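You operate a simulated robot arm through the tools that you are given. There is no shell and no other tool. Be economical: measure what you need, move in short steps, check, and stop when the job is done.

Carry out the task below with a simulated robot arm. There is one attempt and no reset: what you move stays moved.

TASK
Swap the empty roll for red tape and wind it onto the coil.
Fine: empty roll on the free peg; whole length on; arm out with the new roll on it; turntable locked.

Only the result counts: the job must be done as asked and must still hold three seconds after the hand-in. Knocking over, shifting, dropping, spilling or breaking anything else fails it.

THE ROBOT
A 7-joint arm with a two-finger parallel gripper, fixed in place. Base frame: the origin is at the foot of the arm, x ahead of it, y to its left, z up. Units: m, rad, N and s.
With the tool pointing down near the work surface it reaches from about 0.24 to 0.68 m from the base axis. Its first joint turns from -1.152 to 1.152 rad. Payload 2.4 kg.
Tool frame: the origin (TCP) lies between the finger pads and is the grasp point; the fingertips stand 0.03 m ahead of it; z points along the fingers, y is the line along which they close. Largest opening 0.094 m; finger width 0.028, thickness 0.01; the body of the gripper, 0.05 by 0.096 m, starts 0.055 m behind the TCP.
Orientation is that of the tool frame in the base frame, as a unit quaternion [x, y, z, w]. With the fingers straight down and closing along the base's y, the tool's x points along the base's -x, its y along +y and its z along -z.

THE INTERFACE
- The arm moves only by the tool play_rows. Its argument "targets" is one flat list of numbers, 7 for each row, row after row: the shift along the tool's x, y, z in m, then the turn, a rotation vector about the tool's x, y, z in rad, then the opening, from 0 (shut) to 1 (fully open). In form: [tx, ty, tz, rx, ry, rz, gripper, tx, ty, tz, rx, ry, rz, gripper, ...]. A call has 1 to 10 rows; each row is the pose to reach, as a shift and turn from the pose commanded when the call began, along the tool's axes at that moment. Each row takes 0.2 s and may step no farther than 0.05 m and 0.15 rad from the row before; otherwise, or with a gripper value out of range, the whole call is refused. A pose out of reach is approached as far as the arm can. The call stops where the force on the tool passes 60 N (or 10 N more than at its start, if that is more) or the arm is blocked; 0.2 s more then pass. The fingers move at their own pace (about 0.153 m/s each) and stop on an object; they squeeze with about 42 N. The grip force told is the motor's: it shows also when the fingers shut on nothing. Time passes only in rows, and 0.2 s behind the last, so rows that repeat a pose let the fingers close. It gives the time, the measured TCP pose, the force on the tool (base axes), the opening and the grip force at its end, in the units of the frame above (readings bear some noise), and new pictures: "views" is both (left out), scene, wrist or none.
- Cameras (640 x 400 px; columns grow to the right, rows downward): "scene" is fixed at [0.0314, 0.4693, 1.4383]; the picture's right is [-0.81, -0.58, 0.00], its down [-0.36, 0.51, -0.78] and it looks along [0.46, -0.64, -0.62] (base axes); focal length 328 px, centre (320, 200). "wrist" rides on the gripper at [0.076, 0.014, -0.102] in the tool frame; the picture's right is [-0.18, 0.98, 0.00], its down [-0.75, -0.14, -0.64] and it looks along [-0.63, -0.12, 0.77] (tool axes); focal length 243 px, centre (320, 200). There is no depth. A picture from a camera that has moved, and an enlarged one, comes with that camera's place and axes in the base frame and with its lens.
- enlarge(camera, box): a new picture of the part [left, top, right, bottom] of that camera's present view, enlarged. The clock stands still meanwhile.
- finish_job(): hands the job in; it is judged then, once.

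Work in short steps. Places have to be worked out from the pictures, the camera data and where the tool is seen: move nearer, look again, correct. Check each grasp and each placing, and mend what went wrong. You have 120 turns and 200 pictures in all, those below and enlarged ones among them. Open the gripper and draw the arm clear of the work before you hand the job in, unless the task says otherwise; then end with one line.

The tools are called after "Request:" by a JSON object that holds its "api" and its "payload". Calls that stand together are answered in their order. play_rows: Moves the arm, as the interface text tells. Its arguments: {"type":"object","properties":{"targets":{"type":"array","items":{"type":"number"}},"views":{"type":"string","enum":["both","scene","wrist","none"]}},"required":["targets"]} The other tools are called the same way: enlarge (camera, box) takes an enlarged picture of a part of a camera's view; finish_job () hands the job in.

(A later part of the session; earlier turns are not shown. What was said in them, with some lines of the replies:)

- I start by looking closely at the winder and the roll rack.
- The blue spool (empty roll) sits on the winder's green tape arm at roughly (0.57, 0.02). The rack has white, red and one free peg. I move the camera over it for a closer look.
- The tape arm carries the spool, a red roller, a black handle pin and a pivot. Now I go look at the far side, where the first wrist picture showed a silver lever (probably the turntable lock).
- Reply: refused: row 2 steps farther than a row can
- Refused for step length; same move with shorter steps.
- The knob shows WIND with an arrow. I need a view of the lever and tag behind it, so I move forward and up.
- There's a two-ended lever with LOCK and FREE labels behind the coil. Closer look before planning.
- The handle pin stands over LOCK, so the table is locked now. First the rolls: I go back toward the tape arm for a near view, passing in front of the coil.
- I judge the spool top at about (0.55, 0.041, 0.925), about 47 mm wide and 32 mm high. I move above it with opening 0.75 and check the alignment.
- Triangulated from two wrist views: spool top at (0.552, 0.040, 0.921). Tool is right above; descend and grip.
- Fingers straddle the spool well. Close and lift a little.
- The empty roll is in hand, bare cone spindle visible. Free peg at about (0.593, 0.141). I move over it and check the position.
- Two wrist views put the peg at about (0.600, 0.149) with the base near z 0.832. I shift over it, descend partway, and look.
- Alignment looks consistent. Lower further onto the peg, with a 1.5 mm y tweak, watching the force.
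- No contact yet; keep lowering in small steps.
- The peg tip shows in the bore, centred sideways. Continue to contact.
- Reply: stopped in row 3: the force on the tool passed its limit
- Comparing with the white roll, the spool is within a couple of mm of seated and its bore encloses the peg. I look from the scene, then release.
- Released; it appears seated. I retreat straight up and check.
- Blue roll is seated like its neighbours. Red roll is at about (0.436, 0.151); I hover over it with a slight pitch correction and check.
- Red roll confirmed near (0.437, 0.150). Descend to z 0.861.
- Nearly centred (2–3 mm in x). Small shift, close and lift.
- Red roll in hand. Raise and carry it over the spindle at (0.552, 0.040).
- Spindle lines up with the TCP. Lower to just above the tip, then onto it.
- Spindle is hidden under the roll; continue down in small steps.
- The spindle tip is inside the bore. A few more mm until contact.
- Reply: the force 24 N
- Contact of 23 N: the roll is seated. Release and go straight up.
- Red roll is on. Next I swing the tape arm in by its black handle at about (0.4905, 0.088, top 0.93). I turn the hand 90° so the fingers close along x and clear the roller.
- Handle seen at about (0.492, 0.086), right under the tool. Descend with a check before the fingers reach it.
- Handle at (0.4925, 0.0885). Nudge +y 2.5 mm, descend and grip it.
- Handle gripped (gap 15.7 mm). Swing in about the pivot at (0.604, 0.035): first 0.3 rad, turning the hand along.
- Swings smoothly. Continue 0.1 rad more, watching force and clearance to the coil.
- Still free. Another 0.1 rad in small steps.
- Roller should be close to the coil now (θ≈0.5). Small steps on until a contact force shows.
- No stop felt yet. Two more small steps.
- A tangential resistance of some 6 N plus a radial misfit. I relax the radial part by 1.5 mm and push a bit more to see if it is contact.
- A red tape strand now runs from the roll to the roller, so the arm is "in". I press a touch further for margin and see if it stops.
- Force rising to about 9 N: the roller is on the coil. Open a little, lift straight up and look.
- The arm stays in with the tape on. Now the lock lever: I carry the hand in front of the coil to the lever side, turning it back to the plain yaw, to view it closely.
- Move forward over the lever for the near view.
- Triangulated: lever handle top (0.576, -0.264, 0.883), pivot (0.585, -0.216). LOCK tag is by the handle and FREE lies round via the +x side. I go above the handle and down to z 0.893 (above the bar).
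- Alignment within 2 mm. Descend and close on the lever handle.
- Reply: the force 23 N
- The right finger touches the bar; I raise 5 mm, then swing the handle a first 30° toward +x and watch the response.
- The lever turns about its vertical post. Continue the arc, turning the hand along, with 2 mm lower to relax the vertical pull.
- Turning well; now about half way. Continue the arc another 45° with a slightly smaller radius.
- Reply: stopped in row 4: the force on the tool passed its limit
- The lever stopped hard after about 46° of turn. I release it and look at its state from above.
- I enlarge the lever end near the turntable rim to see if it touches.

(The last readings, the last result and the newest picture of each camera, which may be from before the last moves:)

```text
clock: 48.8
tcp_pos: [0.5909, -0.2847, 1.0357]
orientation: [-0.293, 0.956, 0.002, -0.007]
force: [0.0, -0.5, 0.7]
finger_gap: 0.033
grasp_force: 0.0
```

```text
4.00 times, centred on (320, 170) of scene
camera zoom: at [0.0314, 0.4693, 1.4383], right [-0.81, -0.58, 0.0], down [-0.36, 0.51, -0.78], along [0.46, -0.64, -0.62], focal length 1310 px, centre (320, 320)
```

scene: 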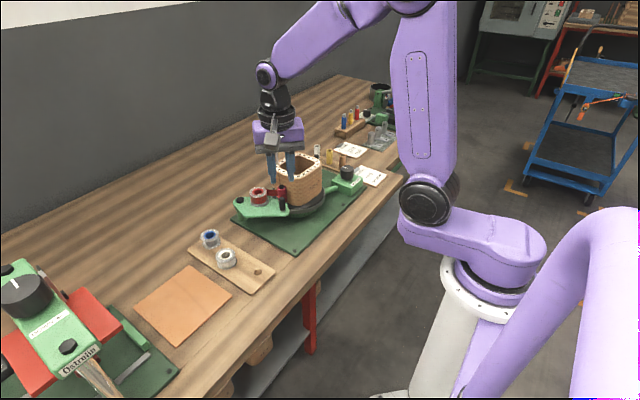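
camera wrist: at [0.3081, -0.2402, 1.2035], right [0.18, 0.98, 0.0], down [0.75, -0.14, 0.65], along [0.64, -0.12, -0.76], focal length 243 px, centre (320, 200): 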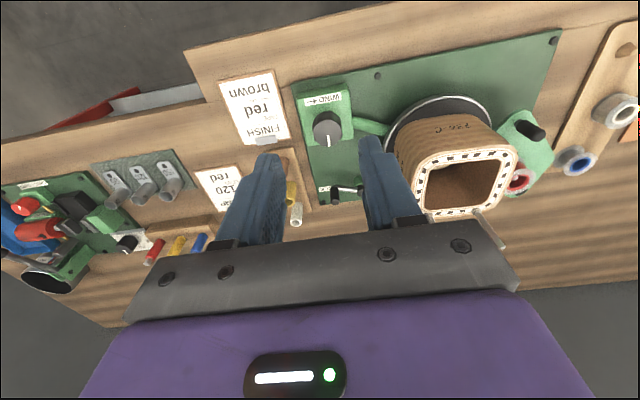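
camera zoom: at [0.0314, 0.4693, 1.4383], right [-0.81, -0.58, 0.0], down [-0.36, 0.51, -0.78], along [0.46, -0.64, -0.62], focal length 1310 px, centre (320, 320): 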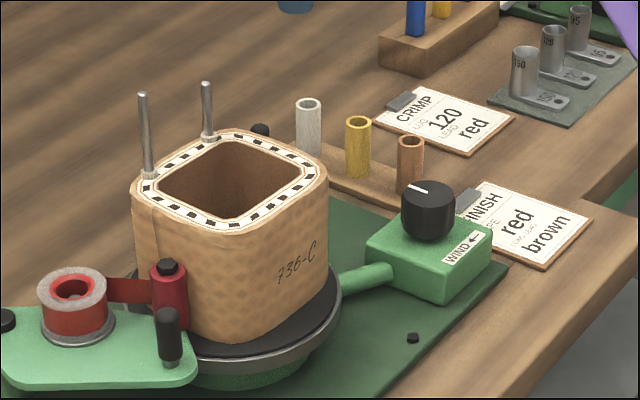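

The lever's short end looks like a brake pad right at the rim, so I'm unsure whether this stop is LOCK or FREE. The knob will tell: I go over it (≈0.449, -0.254, top 0.904) to try a small turn.

Request:
{"api": "play_rows", "payload": {"targets": [0.02, 0.02, 0.0, 0, 0, -0.08, 0.55, 0.045, 0.05, 0.0, 0, 0, -0.16, 0.55, 0.075, 0.08, 0.01, 0, 0, -0.24, 0.55, 0.1, 0.105, 0.03, 0, 0, -0.32, 0.55, 0.1, 0.105, 0.05, 0, 0, -0.4, 0.55, 0.1, 0.105, 0.05, 0, 0, -0.4, 0.55], "views": "none"}}

Request:
{"api": "enlarge", "payload": {"camera": "wrist", "box": [200, 40, 480, 240]}}

Request:
{"api": "enlarge", "payload": {"camera": "scene", "box": [250, 120, 380, 220]}}

```text
clock: 50.2
tcp_pos: [0.4498, -0.2556, 0.9885]
orientation: [-0.478, 0.878, 0.001, -0.007]
force: [-0.4, 1.4, -0.7]
finger_gap: 0.0519
grasp_force: 0.0
```

```text
2.00 times, centred on (340, 140) of wrist
camera zoom: at [0.3986, -0.3117, 1.0916], right [-0.73, 0.69, 0.01], down [0.53, 0.56, 0.63], along [0.43, 0.47, -0.77], focal length 485 px, centre (280, 320)
```

zoom: 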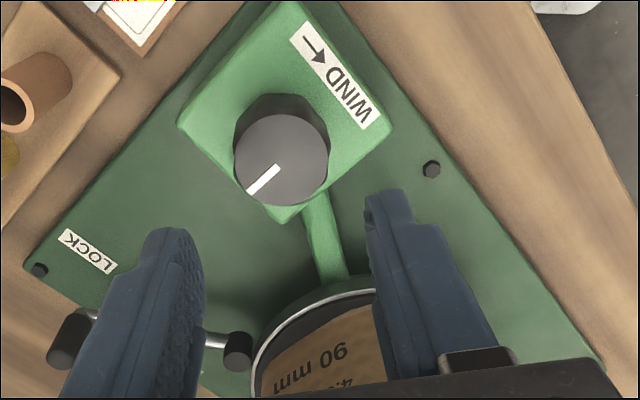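

```text
4.00 times, centred on (315, 170) of scene
camera zoom: at [0.0314, 0.4693, 1.4383], right [-0.81, -0.58, 0.0], down [-0.36, 0.51, -0.78], along [0.46, -0.64, -0.62], focal length 1310 px, centre (340, 320)
```

zoom: 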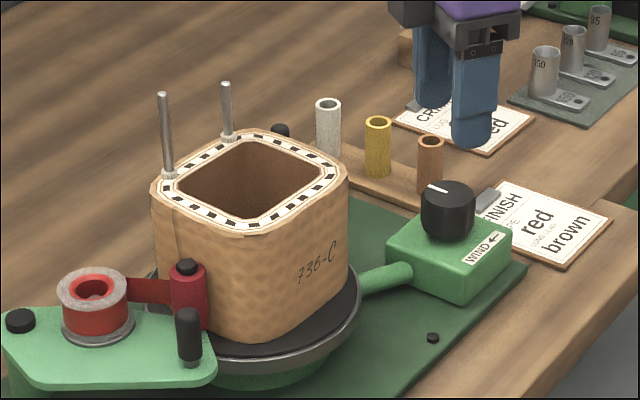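

Knob centre (0.446, -0.257), consistent. Centre the hand, descend to grip the knob with the tips at about z 0.878.

Request:
{"api": "play_rows", "payload": {"targets": [0.0035, 0.0025, 0.04, 0, 0, 0, 0.55, 0.0035, 0.0025, 0.07, 0, 0, 0, 0.55, 0.0035, 0.0025, 0.0805, 0, 0, 0, 0.55, 0.0035, 0.0025, 0.0805, 0, 0, 0, 0.2, 0.0035, 0.0025, 0.0805, 0, 0, 0, 0.2, 0.0035, 0.0025, 0.0805, 0, 0, 0, 0.2], "views": "none"}}

Request:
{"api": "enlarge", "payload": {"camera": "wrist", "box": [200, 40, 480, 240]}}

Request:
{"api": "enlarge", "payload": {"camera": "scene", "box": [250, 120, 380, 220]}}

```text
clock: 51.6
tcp_pos: [0.4472, -0.2564, 0.9076]
orientation: [-0.478, 0.878, 0.001, -0.005]
force: [6.8, -4.7, 1.6]
finger_gap: 0.04
grasp_force: 44.8
```

```text
2.00 times, centred on (340, 140) of wrist
camera zoom: at [0.3952, -0.3135, 1.0116], right [-0.73, 0.69, 0.0], down [0.53, 0.56, 0.63], along [0.43, 0.46, -0.77], focal length 485 px, centre (280, 320)
```

zoom: 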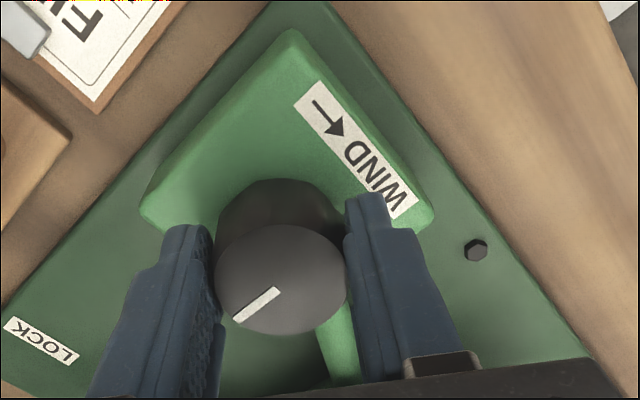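

```text
4.00 times, centred on (315, 170) of scene
camera zoom: at [0.0315, 0.4692, 1.4383], right [-0.81, -0.58, 0.0], down [-0.36, 0.51, -0.78], along [0.46, -0.64, -0.62], focal length 1310 px, centre (340, 320)
```

zoom: 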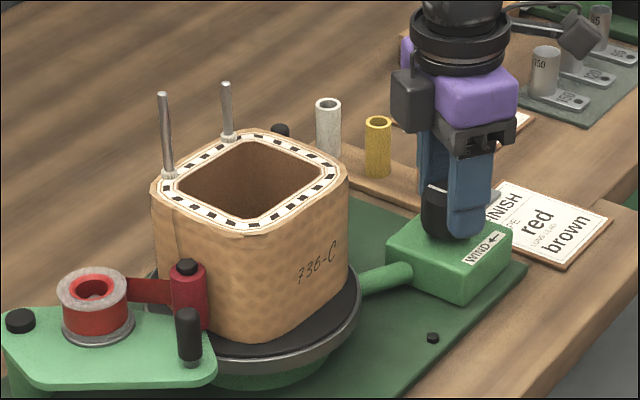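

Knob gripped (40 mm). The arrow reads clockwise from above, i.e. positive about the tool z. Test turn of 0.6 rad.

Request:
{"api": "play_rows", "payload": {"targets": [0, 0, 0, 0, 0, 0.15, 0.2, 0, 0, 0, 0, 0, 0.3, 0.2, 0, 0, 0, 0, 0, 0.45, 0.2, 0, 0, 0, 0, 0, 0.6, 0.2], "views": "none"}}

Request:
{"api": "enlarge", "payload": {"camera": "wrist", "box": [200, 40, 480, 240]}}

Request:
{"api": "enlarge", "payload": {"camera": "scene", "box": [250, 120, 380, 220]}}

```text
clock: 52.6
tcp_pos: [0.4443, -0.2565, 0.9073]
orientation: [-0.197, 0.98, 0.0, -0.007]
force: [5.3, -6.9, 1.9]
finger_gap: 0.0406
grasp_force: 45.0
```

```text
2.00 times, centred on (340, 140) of wrist
camera zoom: at [0.3713, -0.2729, 1.0113], right [-0.21, 0.98, 0.0], down [0.76, 0.16, 0.63], along [0.62, 0.13, -0.78], focal length 485 px, centre (280, 320)
```

zoom: 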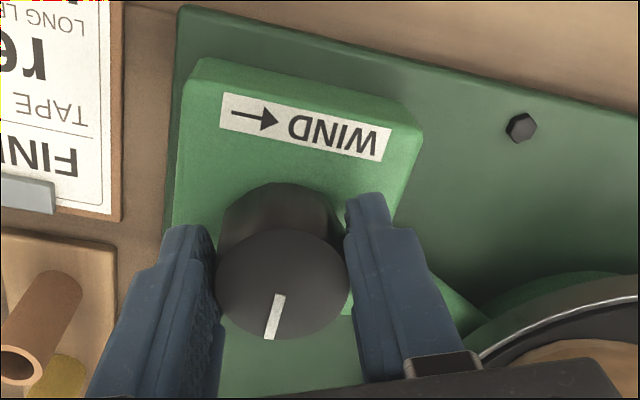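

```text
4.00 times, centred on (315, 170) of scene
camera zoom: at [0.0315, 0.4692, 1.4383], right [-0.81, -0.58, 0.0], down [-0.36, 0.51, -0.78], along [0.46, -0.64, -0.62], focal length 1310 px, centre (340, 320)
```

zoom: 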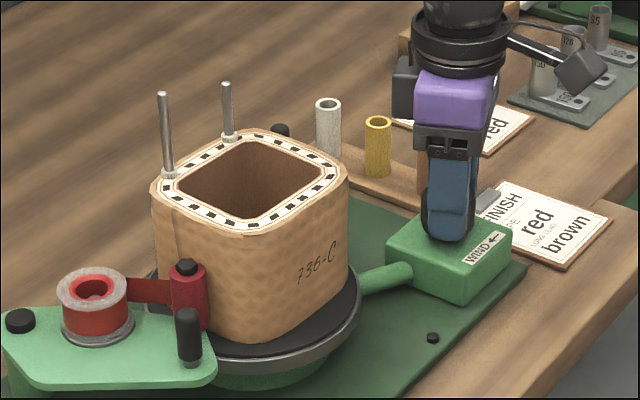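

The mark stayed put: the knob slipped, so it is blocked in this lever state (or in this direction). Quick test: turn back the other way by 0.6.

Request:
{"api": "play_rows", "payload": {"targets": [0, 0, 0, 0, 0, -0.15, 0.2, 0, 0, 0, 0, 0, -0.3, 0.2, 0, 0, 0, 0, 0, -0.45, 0.2, 0, 0, 0, 0, 0, -0.6, 0.2], "views": "none"}}

Request:
{"api": "enlarge", "payload": {"camera": "wrist", "box": [200, 40, 480, 240]}}

```text
clock: 53.6
tcp_pos: [0.4467, -0.2573, 0.9075]
orientation: [-0.479, 0.878, 0.0, -0.004]
force: [12.1, -14.6, -2.8]
finger_gap: 0.0401
grasp_force: 45.6
```

```text
2.00 times, centred on (340, 140) of wrist
camera zoom: at [0.395, -0.3134, 1.011], right [-0.73, 0.69, 0.0], down [0.53, 0.56, 0.64], along [0.43, 0.46, -0.77], focal length 485 px, centre (280, 320)
```

zoom: 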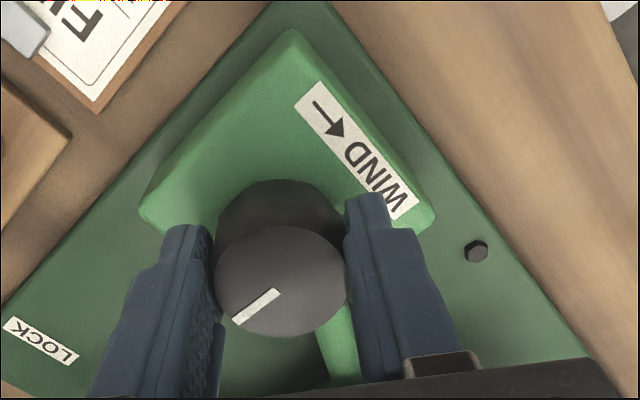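

The knob is blocked both ways, so this lever stop (pad on rim) is the locked one. I return the lever to its original side and test again. First release, lift and hover above the lever handle at (0.614, -0.254).

Request:
{"api": "play_rows", "payload": {"targets": [0, 0, 0, 0, 0, 0, 0.55, 0, 0, -0.02, 0, 0, 0, 0.55, 0, 0, -0.06, 0, 0, 0, 0.55, -0.025, -0.035, -0.07, 0, 0, 0.1, 0.5, -0.05, -0.07, -0.07, 0, 0, 0.2, 0.5, -0.075, -0.105, -0.07, 0, 0, 0.3, 0.45, -0.0932, -0.1387, -0.06, 0, 0, 0.4, 0.45, -0.0932, -0.1387, -0.05, 0, 0, 0.5, 0.45, -0.0932, -0.1387, -0.04, 0, 0, 0.5, 0.45], "views": "none"}}

Request:
{"api": "enlarge", "payload": {"camera": "wrist", "box": [200, 40, 480, 240]}}

```text
clock: 55.6
tcp_pos: [0.6139, -0.252, 0.9445]
orientation: [-0.245, 0.97, 0.001, -0.007]
force: [-0.3, 0.8, 0.1]
finger_gap: 0.0421
grasp_force: 0.1
```

```text
2.00 times, centred on (340, 140) of wrist
camera zoom: at [0.5413, -0.2764, 1.0487], right [-0.31, 0.95, 0.0], down [0.74, 0.24, 0.63], along [0.6, 0.2, -0.78], focal length 485 px, centre (280, 320)
```

zoom: 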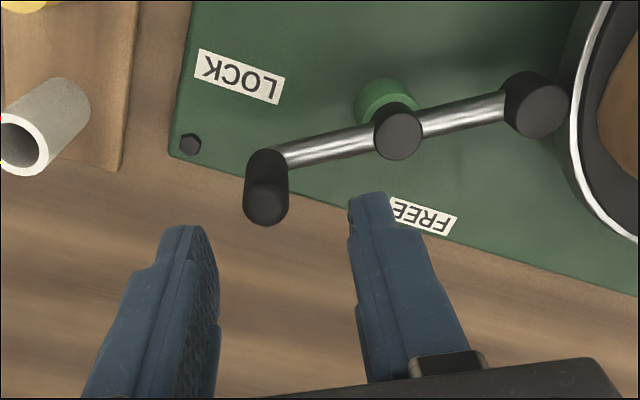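

Handle at about (0.616, -0.255). Adjust, descend and grip, then in the next call swing it back.

Request:
{"api": "play_rows", "payload": {"targets": [0, -0.0036, 0.02, 0, 0, 0, 0.45, 0, -0.0036, 0.0445, 0, 0, 0, 0.45, 0, -0.0036, 0.0445, 0, 0, 0, 0.1, 0, -0.0036, 0.0445, 0, 0, 0, 0, 0, -0.0036, 0.0445, 0, 0, 0, 0], "views": "none"}}

Request:
{"api": "play_rows", "payload": {"targets": [0.005, -0.0005, 0, 0, 0, 0.1, 0, 0.0099, -0.0006, 0, 0, 0, 0.2, 0, 0.0149, -0.0002, 0, 0, 0, 0.3, 0, 0.0196, 0.0006, 0, 0, 0, 0.4, 0, 0.0244, 0.002, 0, 0, 0, 0.5, 0, 0.0289, 0.0037, 0, 0, 0, 0.6, 0, 0.0333, 0.0061, 0, 0, 0, 0.7, 0], "views": "none"}}

Request:
{"api": "enlarge", "payload": {"camera": "wrist", "box": [200, 40, 480, 240]}}

```text
clock: 56.8
tcp_pos: [0.6146, -0.2559, 0.9002]
orientation: [-0.246, 0.969, 0.0, -0.006]
force: [-1.2, -1.4, -3.4]
finger_gap: 0.0157
grasp_force: 45.1
```

```text
clock: 58.4
tcp_pos: [0.5813, -0.2656, 0.9003]
orientation: [0.101, 0.995, -0.001, -0.008]
force: [-3.9, 3.7, -10.1]
finger_gap: 0.0153
grasp_force: 44.7
```

```text
2.00 times, centred on (340, 140) of wrist
camera zoom: at [0.5117, -0.2365, 1.0039], right [0.38, 0.93, -0.01], down [0.72, -0.29, 0.63], along [0.58, -0.24, -0.78], focal length 485 px, centre (280, 320)
```

zoom: 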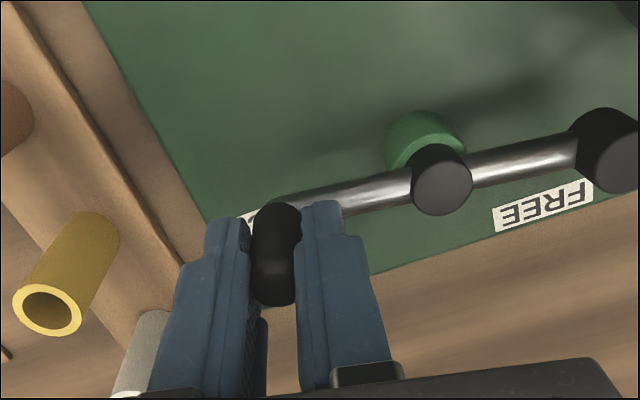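

Lever is back near its start. I push gently further to feel where this end stops.

Request:
{"api": "play_rows", "payload": {"targets": [0.005, -0.0005, 0, 0, 0, 0.1, 0, 0.0099, -0.0006, 0, 0, 0, 0.2, 0, 0.0149, -0.0002, 0, 0, 0, 0.3, 0, 0.0196, 0.0006, 0, 0, 0, 0.4, 0], "views": "none"}}

Request:
{"api": "enlarge", "payload": {"camera": "wrist", "box": [200, 40, 480, 240]}}

```text
clock: 59.4
tcp_pos: [0.5682, -0.2632, 0.9038]
orientation: [0.297, 0.955, -0.003, 0.004]
force: [31.3, -2.9, -11.4]
finger_gap: 0.0156
grasp_force: 45.2
```

```text
2.00 times, centred on (340, 140) of wrist
camera zoom: at [0.5141, -0.2068, 1.006], right [0.71, 0.71, 0.0], down [0.54, -0.54, 0.65], along [0.45, -0.46, -0.76], focal length 485 px, centre (280, 320)
```

zoom: 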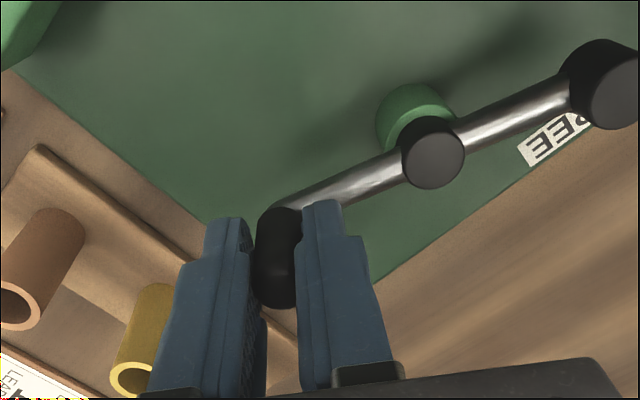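

That is the other end stop, i.e. the original position. Release the lever and go back to the knob to test.

Request:
{"api": "play_rows", "payload": {"targets": [-0.003, 0, 0, 0, 0, -0.03, 0.1, -0.003, 0, 0, 0, 0, -0.03, 0.35, -0.003, 0, 0, 0, 0, -0.03, 0.4, -0.003, 0, -0.03, 0, 0, -0.03, 0.4, -0.003, 0, -0.07, 0, 0, -0.15, 0.55, -0.003, 0, -0.09, 0, 0, -0.3, 0.55, -0.003, 0, -0.09, 0, 0, -0.45, 0.55, -0.003, 0, -0.09, 0, 0, -0.6, 0.55], "views": "wrist"}}

```text
clock: 61.2
tcp_pos: [0.5659, -0.2631, 0.9923]
orientation: [0.0, 1.0, 0.0, -0.007]
force: [0.0, 0.4, -0.2]
finger_gap: 0.0517
grasp_force: 0.0
camera wrist: at [0.4918, -0.2492, 1.0953], right [0.18, 0.98, 0.0], down [0.76, -0.14, 0.63], along [0.62, -0.12, -0.77], focal length 243 px, centre (320, 200)
```

wrist: 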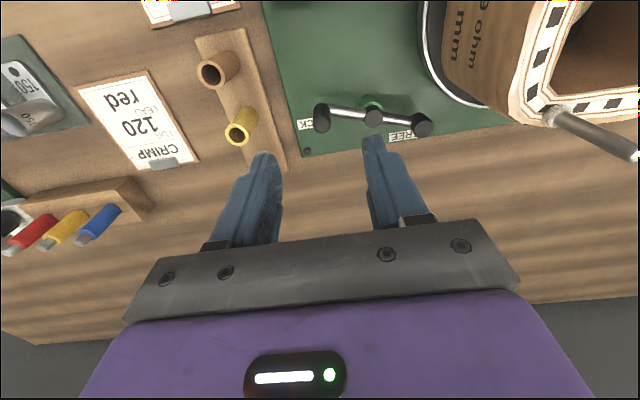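

Lever is at its original place (white tube hidden by the finger). Now to the knob at (0.4465, -0.257) with yaw −1.0.

Request:
{"api": "play_rows", "payload": {"targets": [0.04, 0.002, 0, 0, 0, -0.14, 0.55, 0.08, 0.004, 0, 0, 0, -0.28, 0.55, 0.1195, 0.006, 0, 0, 0, -0.42, 0.55, 0.1195, 0.006, 0, 0, 0, -0.56, 0.55, 0.1195, 0.006, 0, 0, 0, -0.7, 0.55, 0.1195, 0.006, 0, 0, 0, -0.85, 0.55, 0.1195, 0.006, 0, 0, 0, -1.0, 0.55, 0.1195, 0.006, 0.04, 0, 0, -1.0, 0.55, 0.1195, 0.006, 0.08, 0, 0, -1.0, 0.55, 0.1195, 0.006, 0.084, 0, 0, -1.0, 0.55], "views": "none"}}

Request:
{"api": "play_rows", "payload": {"targets": [0, 0, 0, 0, 0, 0, 0.2, 0, 0, 0, 0, 0, 0, 0.2, 0, 0, 0, 0, 0, 0.15, 0.2, 0, 0, 0, 0, 0, 0.3, 0.2, 0, 0, 0, 0, 0, 0.45, 0.2, 0, 0, 0, 0, 0, 0.6, 0.2], "views": "none"}}

Request:
{"api": "enlarge", "payload": {"camera": "wrist", "box": [200, 40, 480, 240]}}

Request:
{"api": "enlarge", "payload": {"camera": "scene", "box": [230, 130, 380, 240]}}

```text
clock: 63.4
tcp_pos: [0.4458, -0.2561, 0.9078]
orientation: [-0.479, 0.878, 0.003, -0.006]
force: [-1.0, -0.2, -0.1]
finger_gap: 0.0517
grasp_force: 0.1
```

```text
clock: 64.8
tcp_pos: [0.4452, -0.2571, 0.908]
orientation: [-0.198, 0.98, 0.0, -0.007]
force: [1.6, 3.6, -10.3]
finger_gap: 0.0403
grasp_force: 45.0
```

```text
2.00 times, centred on (340, 140) of wrist
camera zoom: at [0.3718, -0.2731, 1.0122], right [-0.21, 0.98, 0.0], down [0.76, 0.16, 0.63], along [0.62, 0.13, -0.78], focal length 485 px, centre (280, 320)
```

zoom: 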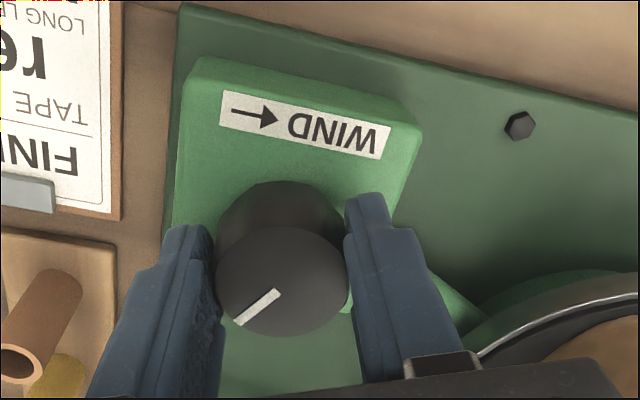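

```text
3.64 times, centred on (305, 185) of scene
camera zoom: at [0.0315, 0.4693, 1.4383], right [-0.81, -0.58, 0.0], down [-0.36, 0.51, -0.78], along [0.46, -0.64, -0.62], focal length 1191 px, centre (374, 254)
```

zoom: 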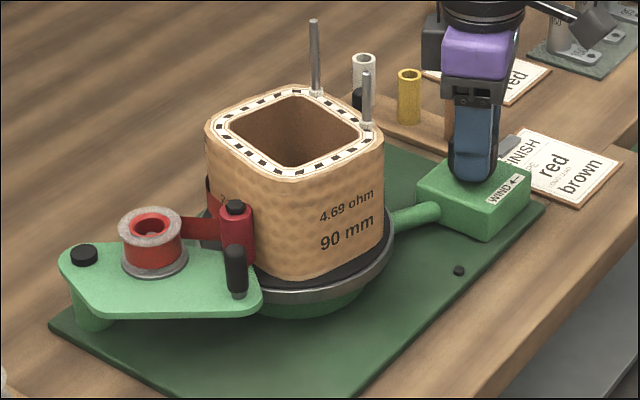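

The knob turns and the coil rotates, pulling red tape on: this lever position is free, pad on rim is locked. Continue winding clockwise.

Request:
{"api": "play_rows", "payload": {"targets": [0, 0, 0, 0, 0, 0.14, 0.2, 0, 0, 0, 0, 0, 0.28, 0.2, 0, 0, 0, 0, 0, 0.42, 0.2, 0, 0, 0, 0, 0, 0.56, 0.2, 0, 0, 0, 0, 0, 0.7, 0.2, 0, 0, 0, 0, 0, 0.84, 0.2, 0, 0, 0, 0, 0, 0.98, 0.2, 0, 0, 0, 0, 0, 1.12, 0.2, 0, 0, 0, 0, 0, 1.26, 0.2, 0, 0, 0, 0, 0, 1.4, 0.2], "views": "none"}}

Request:
{"api": "enlarge", "payload": {"camera": "scene", "box": [230, 130, 380, 240]}}

```text
clock: 67.0
tcp_pos: [0.4474, -0.2537, 0.9081]
orientation: [0.48, 0.877, -0.003, -0.007]
force: [4.9, 28.0, -7.7]
finger_gap: 0.0405
grasp_force: 45.5
```

```text
3.64 times, centred on (305, 185) of scene
camera zoom: at [0.0316, 0.4699, 1.4381], right [-0.81, -0.58, 0.0], down [-0.36, 0.5, -0.78], along [0.46, -0.64, -0.62], focal length 1191 px, centre (374, 254)
```

zoom: 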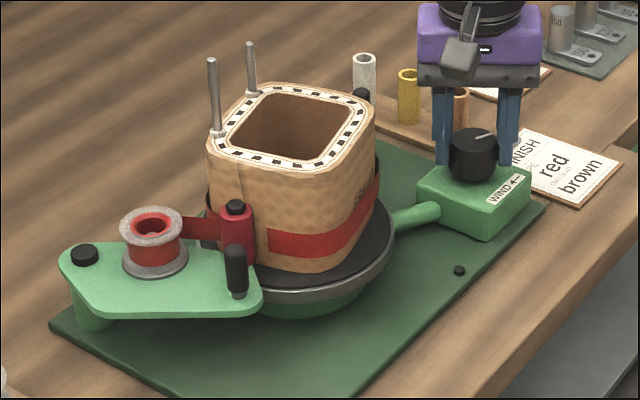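

Winding works and the roll is shrinking. Side force has grown to 28 N, so I regrip: open and turn back.

Request:
{"api": "play_rows", "payload": {"targets": [0, 0, 0, 0, 0, 0, 0.6, 0, 0, 0, 0, 0, 0, 0.6, 0, 0, 0, 0, 0, -0.15, 0.6, 0, 0, 0, 0, 0, -0.3, 0.6, 0, 0, 0, 0, 0, -0.45, 0.6, 0, 0, 0, 0, 0, -0.6, 0.6, 0, 0, 0, 0, 0, -0.75, 0.6, 0, 0, 0, 0, 0, -0.9, 0.6, 0, 0, 0, 0, 0, -1.05, 0.6, 0, 0, 0, 0, 0, -1.2, 0.6], "views": "none"}}

Request:
{"api": "play_rows", "payload": {"targets": [0, 0, 0, 0, 0, -0.15, 0.6, 0, 0, 0, 0, 0, -0.3, 0.6, 0, 0, 0, 0, 0, -0.45, 0.6, 0, 0, 0, 0, 0, -0.6, 0.6, 0, 0, 0, 0, 0, -0.75, 0.6, 0, 0, 0, 0, 0, -0.9, 0.6, 0, 0, 0, 0, 0, -1.05, 0.6, 0, 0, 0, 0, 0, -1.05, 0.6], "views": "none"}}

Request:
{"api": "enlarge", "payload": {"camera": "wrist", "box": [200, 40, 480, 240]}}

```text
clock: 69.2
tcp_pos: [0.4463, -0.2574, 0.9092]
orientation: [-0.101, 0.995, -0.001, -0.008]
force: [-0.9, 0.0, -0.3]
finger_gap: 0.0562
grasp_force: 0.1
```

```text
clock: 71.0
tcp_pos: [0.4457, -0.2574, 0.9084]
orientation: [-0.585, 0.811, 0.003, -0.005]
force: [0.7, 0.2, 0.1]
finger_gap: 0.0568
grasp_force: 0.0
```

```text
2.00 times, centred on (340, 140) of wrist
camera zoom: at [0.4101, -0.3256, 1.0119], right [-0.87, 0.49, 0.01], down [0.38, 0.67, 0.64], along [0.3, 0.56, -0.77], focal length 485 px, centre (280, 320)
```

zoom: 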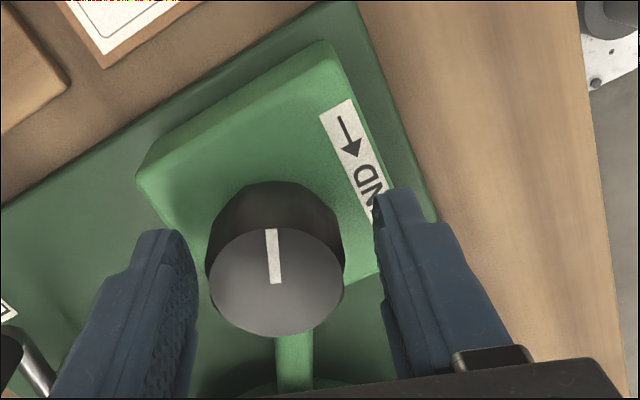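

Hand is at yaw −1.25. Close and wind on, up to yaw about +1.2.

Request:
{"api": "play_rows", "payload": {"targets": [0, -0.0015, 0, 0, 0, 0, 0.2, 0, -0.0015, 0, 0, 0, 0, 0.2, 0, -0.0015, 0, 0, 0, 0.12, 0.2, 0, -0.0015, 0, 0, 0, 0.26, 0.2, 0, -0.0015, 0, 0, 0, 0.4, 0.2, 0, -0.0015, 0, 0, 0, 0.54, 0.2, 0, -0.0015, 0, 0, 0, 0.68, 0.2, 0, -0.0015, 0, 0, 0, 0.82, 0.2, 0, -0.0015, 0, 0, 0, 0.96, 0.2, 0, -0.0015, 0, 0, 0, 1.1, 0.2], "views": "none"}}

Request:
{"api": "play_rows", "payload": {"targets": [0, 0, 0, 0, 0, 0.14, 0.2, 0, 0, 0, 0, 0, 0.28, 0.2, 0, 0, 0, 0, 0, 0.42, 0.2, 0, 0, 0, 0, 0, 0.56, 0.2, 0, 0, 0, 0, 0, 0.7, 0.2, 0, 0, 0, 0, 0, 0.84, 0.2, 0, 0, 0, 0, 0, 0.98, 0.2, 0, 0, 0, 0, 0, 1.12, 0.2, 0, 0, 0, 0, 0, 1.26, 0.2], "views": "none"}}

Request:
{"api": "enlarge", "payload": {"camera": "scene", "box": [230, 130, 380, 240]}}

```text
clock: 73.2
tcp_pos: [0.446, -0.2542, 0.9095]
orientation: [-0.073, 0.997, 0.002, -0.009]
force: [-17.3, 17.4, 8.1]
finger_gap: 0.0402
grasp_force: 44.9
```

```text
clock: 75.2
tcp_pos: [0.4478, -0.2539, 0.9085]
orientation: [0.528, 0.849, -0.004, -0.007]
force: [3.5, 25.9, -7.5]
finger_gap: 0.0402
grasp_force: 44.9
```

```text
3.64 times, centred on (305, 185) of scene
camera zoom: at [0.0315, 0.4699, 1.4381], right [-0.81, -0.58, 0.0], down [-0.36, 0.5, -0.78], along [0.46, -0.64, -0.62], focal length 1191 px, centre (374, 254)
```

zoom: 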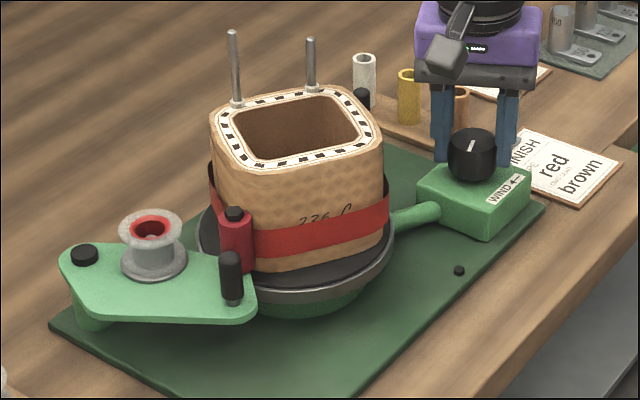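

The roll is bare and the strand gone: whole length seems on. I check closely.

Request:
{"api": "enlarge", "payload": {"camera": "scene", "box": [240, 160, 340, 230]}}

```text
5.71 times, centred on (290, 195) of scene
camera zoom: at [0.0315, 0.4699, 1.4381], right [-0.81, -0.58, 0.0], down [-0.36, 0.5, -0.78], along [0.46, -0.64, -0.62], focal length 1872 px, centre (491, 229)
```

zoom: 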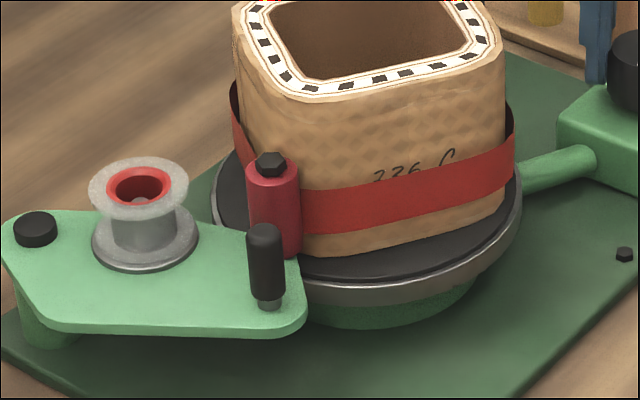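

All the tape is on the coil. Now lock: release the knob, lift, and go over the lever handle at (0.570, -0.263).

Request:
{"api": "play_rows", "payload": {"targets": [0, 0, 0, 0, 0, 0, 0.6, 0, 0, 0, 0, 0, 0, 0.6, 0, 0, -0.04, 0, 0, 0, 0.6, 0, 0, -0.075, 0, 0, -0.15, 0.6, -0.015, 0.03, -0.08, 0, 0, -0.3, 0.5, -0.035, 0.065, -0.08, 0, 0, -0.45, 0.5, -0.0619, 0.1056, -0.08, 0, 0, -0.6, 0.45, -0.0619, 0.1056, -0.08, 0, 0, -0.75, 0.45, -0.0619, 0.1056, -0.06, 0, 0, -0.9, 0.45, -0.0619, 0.1056, -0.037, 0, 0, -1.05, 0.45], "views": "none"}}

Request:
{"api": "play_rows", "payload": {"targets": [0, 0, 0, 0, 0, -0.06, 0.45], "views": "none"}}

Request:
{"api": "enlarge", "payload": {"camera": "wrist", "box": [200, 40, 480, 240]}}

```text
clock: 77.4
tcp_pos: [0.5692, -0.266, 0.9443]
orientation: [0.029, 1.0, -0.001, -0.006]
force: [-0.1, -0.7, 0.2]
finger_gap: 0.0423
grasp_force: 0.1
```

```text
clock: 77.8
tcp_pos: [0.5685, -0.2668, 0.9447]
orientation: [-0.001, 1.0, -0.001, -0.007]
force: [0.2, -0.5, 0.4]
finger_gap: 0.0424
grasp_force: 0.2
```

```text
2.00 times, centred on (340, 140) of wrist
camera zoom: at [0.4956, -0.2528, 1.0477], right [0.18, 0.98, 0.0], down [0.76, -0.14, 0.63], along [0.62, -0.12, -0.77], focal length 485 px, centre (280, 320)
```

zoom: 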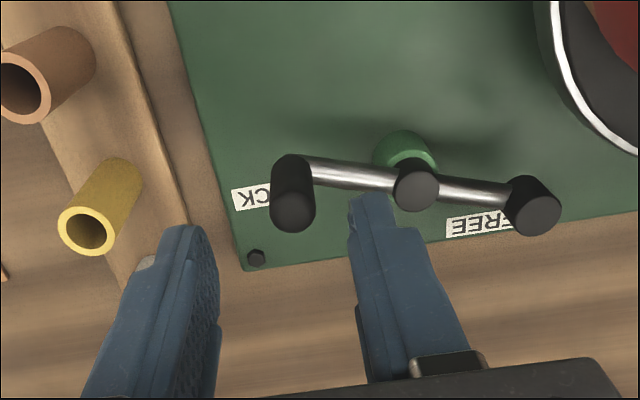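

Handle at (0.575, -0.263). Correct, descend, grip, then swing it to the pad-on-rim stop.

Request:
{"api": "play_rows", "payload": {"targets": [-0.006, 0.0035, 0.02, 0, 0, 0, 0.45, -0.006, 0.0035, 0.0445, 0, 0, 0, 0.45, -0.006, 0.0035, 0.0445, 0, 0, 0, 0.1, -0.006, 0.0035, 0.0445, 0, 0, 0, 0, -0.006, 0.0035, 0.0445, 0, 0, 0, 0], "views": "none"}}

Request:
{"api": "play_rows", "payload": {"targets": [-0.0063, -0.001, 0, 0, 0, -0.13, 0, -0.0126, -0.0012, 0, 0, 0, -0.26, 0, -0.0189, -0.0005, 0, 0, 0, -0.39, 0, -0.0251, 0.001, 0, 0, 0, -0.52, 0, -0.031, 0.0033, 0, 0, 0, -0.65, 0, -0.0366, 0.0064, 0, 0, 0, -0.78, 0, -0.0404, 0.0091, 0, 0, 0, -0.88, 0, -0.0425, 0.0107, 0, 0, 0, -0.92, 0], "views": "none"}}

Request:
{"api": "enlarge", "payload": {"camera": "wrist", "box": [200, 40, 480, 240]}}

```text
clock: 79.0
tcp_pos: [0.5756, -0.263, 0.9005]
orientation: [0.001, 1.0, 0.0, -0.007]
force: [0.5, 3.1, 3.6]
finger_gap: 0.0158
grasp_force: 44.6
```

```text
clock: 80.8
tcp_pos: [0.6147, -0.2538, 0.8998]
orientation: [-0.441, 0.898, 0.005, -0.01]
force: [-26.5, 5.0, 5.7]
finger_gap: 0.0163
grasp_force: 45.4
```

```text
2.00 times, centred on (340, 140) of wrist
camera zoom: at [0.5592, -0.3066, 1.003], right [-0.67, 0.75, 0.01], down [0.58, 0.51, 0.63], along [0.46, 0.43, -0.78], focal length 485 px, centre (280, 320)
```

zoom: 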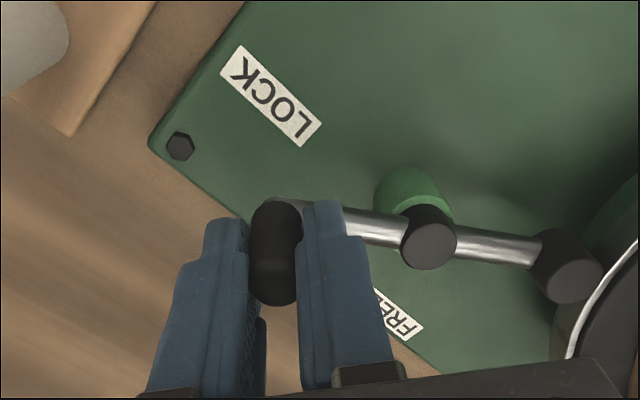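

Lever at the stop, 26 N, pad on the rim. Release, lift, and draw back toward the front.

Request:
{"api": "play_rows", "payload": {"targets": [0, 0, 0, 0, 0, 0, 0.3, 0, 0, 0, 0, 0, 0, 0.35, 0, 0, -0.035, 0, 0, 0, 0.35, 0, 0, -0.08, 0, 0, 0, 0.35, 0, 0, -0.13, 0, 0, 0.1, 0.35, 0.0257, 0.0332, -0.15, 0, 0, 0.24, 0.35, 0.0514, 0.0664, -0.16, 0, 0, 0.38, 0.35, 0.0771, 0.0996, -0.16, 0, 0, 0.52, 0.35, 0.1028, 0.1328, -0.16, 0, 0, 0.66, 0.35, 0.1285, 0.166, -0.16, 0, 0, 0.8, 0.35], "views": "wrist"}}

```text
clock: 83.0
tcp_pos: [0.4097, -0.2532, 1.0613]
orientation: [-0.057, 0.998, -0.001, -0.006]
force: [0.5, -0.3, 0.5]
finger_gap: 0.0328
grasp_force: 0.1
camera wrist: at [0.3345, -0.2489, 1.1653], right [0.07, 1.0, 0.0], down [0.77, -0.05, 0.63], along [0.63, -0.05, -0.77], focal length 243 px, centre (320, 200)
```

wrist: 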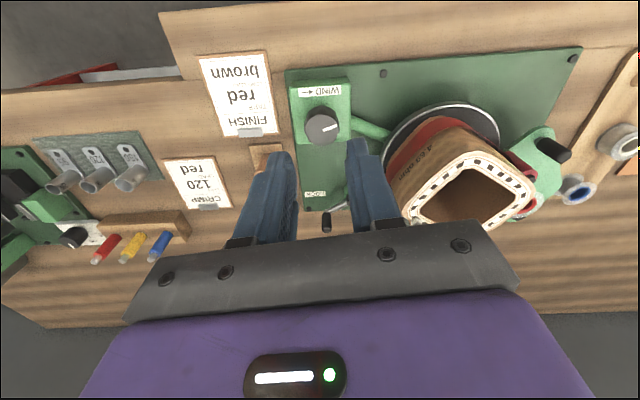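

Now the tape arm: travel in front of the coil to near its handle (~(0.485, 0.0)), turning to yaw 0.76, and look.

Request:
{"api": "play_rows", "payload": {"targets": [-0.003, 0.0406, -0.015, 0, 0, 0.14, 0.35, -0.005, 0.0812, -0.02, 0, 0, 0.28, 0.35, -0.008, 0.1218, -0.02, 0, 0, 0.42, 0.35, -0.01, 0.1624, -0.02, 0, 0, 0.56, 0.35, -0.013, 0.203, -0.02, 0, 0, 0.7, 0.35, -0.041, 0.226, -0.01, 0, 0, 0.8, 0.35, -0.069, 0.25, 0.01, 0, 0, 0.874, 0.35, -0.097, 0.274, 0.02, 0, 0, 0.874, 0.35, -0.097, 0.274, 0.02, 0, 0, 0.874, 0.35], "views": "wrist"}}

Request:
{"api": "enlarge", "payload": {"camera": "scene", "box": [225, 140, 365, 240]}}

```text
clock: 85.0
tcp_pos: [0.4736, 0.0314, 1.0399]
orientation: [0.37, 0.929, -0.004, -0.006]
force: [0.0, -0.1, -0.7]
finger_gap: 0.0327
grasp_force: 0.1
camera wrist: at [0.4308, 0.0935, 1.144], right [0.81, 0.59, -0.01], down [0.46, -0.62, 0.64], along [0.37, -0.52, -0.77], focal length 243 px, centre (320, 200)
```

wrist: 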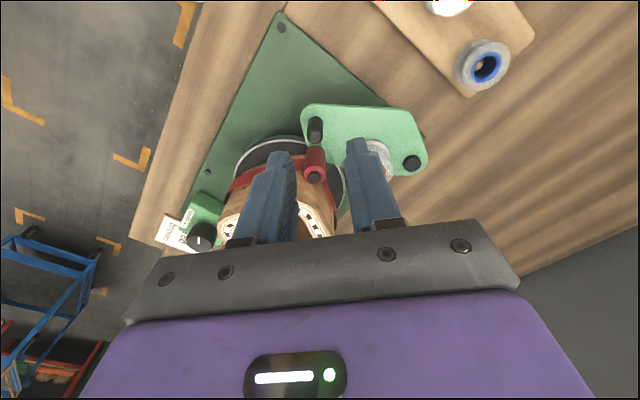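

```text
4.00 times, centred on (295, 190) of scene
camera zoom: at [0.0314, 0.4693, 1.4383], right [-0.81, -0.58, 0.0], down [-0.36, 0.51, -0.78], along [0.46, -0.64, -0.62], focal length 1310 px, centre (420, 240)
```

zoom: 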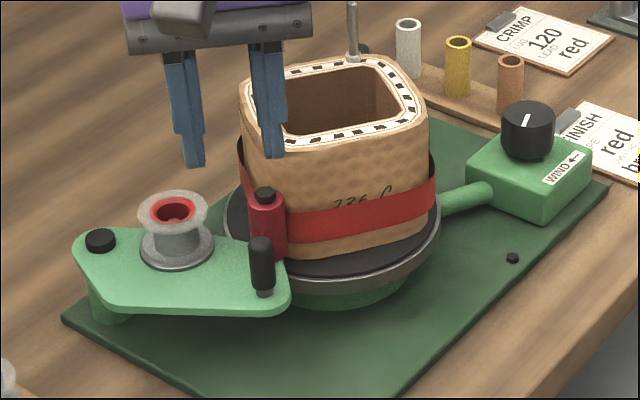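

Handle now at about (0.486, 0.007). Move over it and descend to z 0.972, then check.

Request:
{"api": "play_rows", "payload": {"targets": [-0.0258, -0.0092, 0, 0, 0, 0.06, 0.45, -0.0258, -0.0092, 0.04, 0, 0, 0.06, 0.45, -0.0258, -0.0092, 0.068, 0, 0, 0.06, 0.45, -0.0258, -0.0092, 0.068, 0, 0, 0.06, 0.45], "views": "none"}}

Request:
{"api": "enlarge", "payload": {"camera": "wrist", "box": [200, 40, 480, 240]}}

```text
clock: 86.0
tcp_pos: [0.4851, 0.0072, 0.9731]
orientation: [0.397, 0.918, -0.003, -0.005]
force: [-0.4, 0.1, -0.3]
finger_gap: 0.0422
grasp_force: 0.0
```

```text
2.00 times, centred on (340, 140) of wrist
camera zoom: at [0.4453, 0.0707, 1.076], right [0.84, 0.54, -0.01], down [0.42, -0.64, 0.64], along [0.34, -0.54, -0.77], focal length 485 px, centre (280, 320)
```

zoom: 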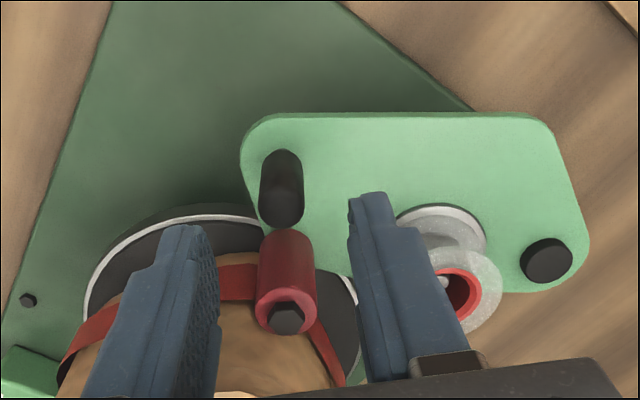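

Well aligned. Descend and grip the arm's handle.

Request:
{"api": "play_rows", "payload": {"targets": [0.001, 0, 0.02, 0, 0, 0, 0.45, 0.001, 0, 0.042, 0, 0, 0, 0.45, 0.001, 0, 0.042, 0, 0, 0, 0.1, 0.001, 0, 0.042, 0, 0, 0, 0, 0.001, 0, 0.042, 0, 0, 0, 0], "views": "none"}}

Request:
{"api": "enlarge", "payload": {"camera": "wrist", "box": [200, 40, 480, 240]}}

```text
clock: 87.2
tcp_pos: [0.4839, 0.007, 0.9304]
orientation: [0.397, 0.918, -0.004, -0.005]
force: [-1.6, 2.6, 1.1]
finger_gap: 0.0158
grasp_force: 44.7
```

```text
2.00 times, centred on (340, 140) of wrist
camera zoom: at [0.4447, 0.0719, 1.0341], right [0.84, 0.54, -0.01], down [0.42, -0.64, 0.64], along [0.34, -0.54, -0.77], focal length 485 px, centre (280, 320)
```

zoom: 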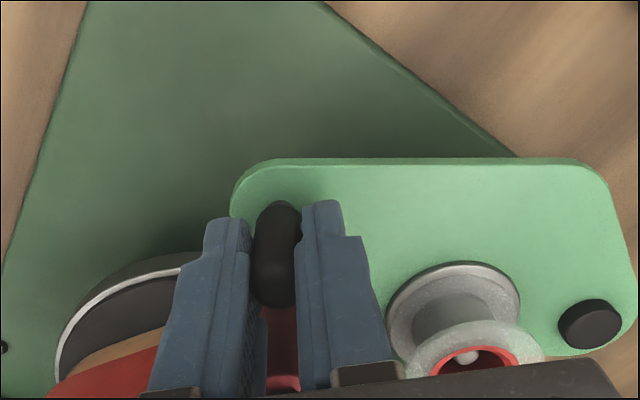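

Gripped. Swing the arm back out along the known arc to its original position.

Request:
{"api": "play_rows", "payload": {"targets": [0.0106, 0.0064, 0, 0, 0, 0.1, 0, 0.0205, 0.0141, 0, 0, 0, 0.2, 0, 0.0294, 0.0225, 0, 0, 0, 0.3, 0, 0.0375, 0.0319, 0, 0, 0, 0.4, 0, 0.0446, 0.042, 0, 0, 0, 0.5, 0, 0.0507, 0.0529, 0, 0, 0, 0.6, 0, 0.0548, 0.062, 0, 0, 0, 0.68, 0], "views": "none"}}

Request:
{"api": "play_rows", "payload": {"targets": [0.003, 0.001, 0, 0, 0, 0.03, 0, 0.005, 0.002, 0, 0, 0, 0.05, 0], "views": "wrist"}}

Request:
{"api": "enlarge", "payload": {"camera": "scene", "box": [200, 140, 360, 290]}}

```text
clock: 88.8
tcp_pos: [0.4927, 0.0868, 0.9321]
orientation: [0.682, 0.731, -0.005, -0.004]
force: [3.0, -10.8, 12.9]
finger_gap: 0.016
grasp_force: 44.7
```

```text
clock: 89.4
tcp_pos: [0.4927, 0.0894, 0.9289]
orientation: [0.701, 0.713, -0.007, -0.005]
force: [-4.5, -31.6, 12.7]
finger_gap: 0.0162
grasp_force: 44.8
camera wrist: at [0.508, 0.1658, 1.0319], right [0.99, -0.17, -0.02], down [-0.12, -0.75, 0.65], along [-0.12, -0.64, -0.76], focal length 243 px, centre (320, 200)
```

wrist: 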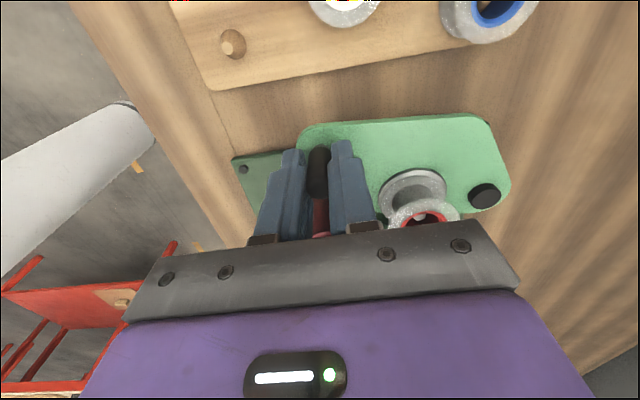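

```text
2.67 times, centred on (280, 215) of scene
camera zoom: at [0.031, 0.4684, 1.4386], right [-0.81, -0.58, 0.0], down [-0.36, 0.51, -0.78], along [0.46, -0.64, -0.62], focal length 874 px, centre (427, 160)
```

zoom: 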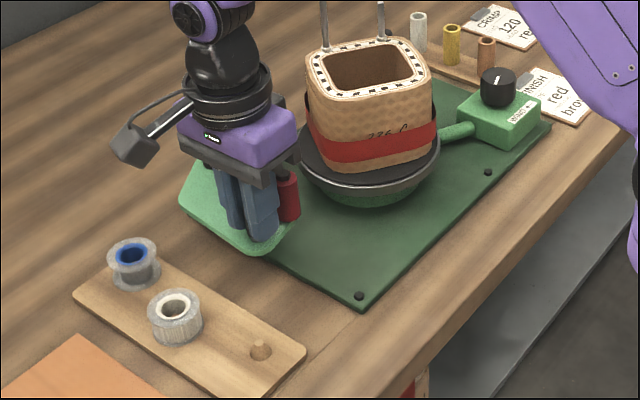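

Arm is at its out stop. Relax, release, lift and draw clear.

Request:
{"api": "play_rows", "payload": {"targets": [-0.003, 0, 0, 0, 0, -0.02, 0.1, -0.003, 0, 0, 0, 0, -0.02, 0.3, -0.003, 0, 0, 0, 0, -0.02, 0.4, -0.003, 0, -0.03, 0, 0, -0.02, 0.4, -0.003, 0, -0.07, 0, 0, -0.02, 0.4, -0.003, 0, -0.11, 0, 0, -0.12, 0.4, 0.0, -0.03, -0.14, 0, 0, -0.25, 0.4, 0.0, -0.06, -0.15, 0, 0, -0.38, 0.4, 0.0, -0.1, -0.16, 0, 0, -0.5, 0.4], "views": "none"}}

Request:
{"api": "enlarge", "payload": {"camera": "scene", "box": [190, 140, 390, 290]}}

```text
clock: 91.4
tcp_pos: [0.3945, 0.0916, 1.0939]
orientation: [0.498, 0.867, -0.004, -0.005]
force: [0.0, 0.1, 0.8]
finger_gap: 0.0377
grasp_force: 0.1
```

```text
2.67 times, centred on (290, 215) of scene
camera zoom: at [0.0314, 0.4693, 1.4383], right [-0.81, -0.58, 0.0], down [-0.36, 0.51, -0.78], along [0.46, -0.64, -0.62], focal length 874 px, centre (400, 160)
```

zoom: 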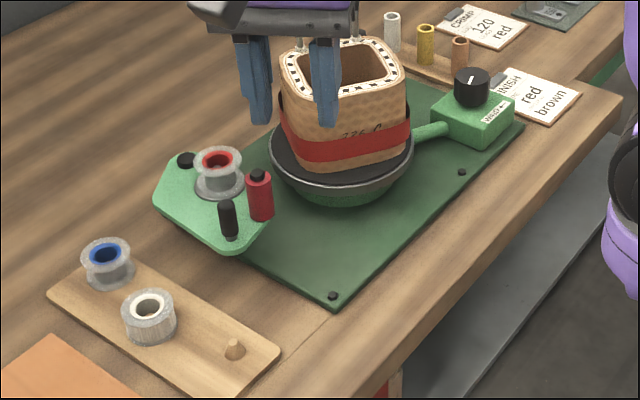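

Everything on this side is right. I look at the lock lever once more from the other side.

Request:
{"api": "play_rows", "payload": {"targets": [-0.033, -0.019, -0.02, 0, 0, -0.12, 0.4, -0.068, -0.039, -0.04, 0, 0, -0.24, 0.4, -0.106, -0.06, -0.04, 0, 0, -0.36, 0.4, -0.145, -0.082, -0.04, 0, 0, -0.48, 0.4, -0.184, -0.104, -0.04, 0, 0, -0.6, 0.4, -0.222, -0.126, -0.04, 0, 0, -0.74, 0.4, -0.26, -0.148, -0.04, 0, 0, -0.88, 0.4, -0.2956, -0.168, -0.03, 0, 0, -1.02, 0.4, -0.2956, -0.168, -0.03, 0, 0, -1.04, 0.4], "views": "none"}}

Request:
{"api": "enlarge", "payload": {"camera": "wrist", "box": [230, 80, 510, 250]}}

```text
clock: 93.4
tcp_pos: [0.3985, -0.248, 1.1221]
orientation: [0.002, 1.0, 0.0, -0.007]
force: [-0.6, -0.1, 0.0]
finger_gap: 0.0376
grasp_force: 0.0
```

```text
2.29 times, centred on (370, 165) of wrist
camera zoom: at [0.324, -0.2341, 1.2261], right [0.19, 0.98, 0.0], down [0.76, -0.14, 0.63], along [0.62, -0.12, -0.77], focal length 555 px, centre (206, 280)
```

zoom: 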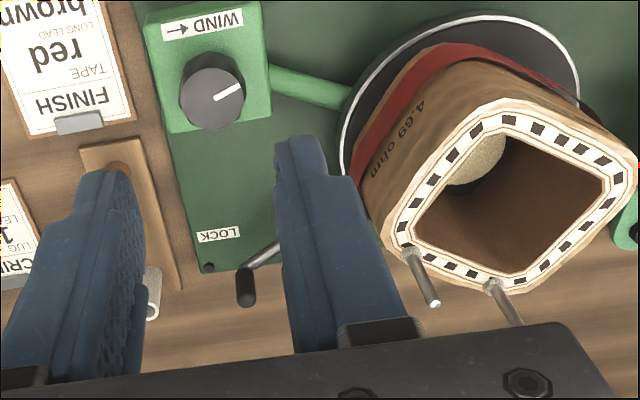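

The lever sits at the locked stop and the coil carries the tape. Open the gripper, back off a little and hand in.

Request:
{"api": "play_rows", "payload": {"targets": [0.03, 0, -0.02, 0, 0, 0, 0.8, 0.06, 0, -0.04, 0, 0, 0, 1, 0.06, 0, -0.04, 0, 0, 0, 1], "views": "scene"}}

Request:
{"api": "finish_job", "payload": {}}

```text
clock: 94.2
tcp_pos: [0.3381, -0.2482, 1.1636]
orientation: [0.003, 1.0, -0.001, -0.007]
force: [0.2, 0.7, 0.4]
finger_gap: 0.0943
grasp_force: 0.1
```

scene: 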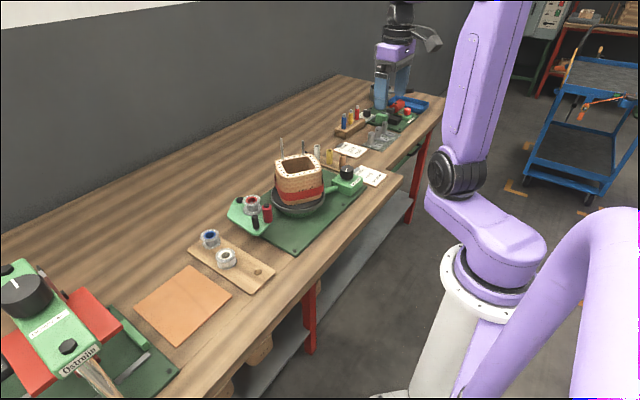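

```text
The job is handed in.
```

Job handed in: the empty roll is on the free peg, all the red tape is on the coil, the arm is out with the new roll on it, and the lock lever is at the stop where the knob would not turn either way (the handle doesn't line up with its LOCK tag there, so I went by that test).
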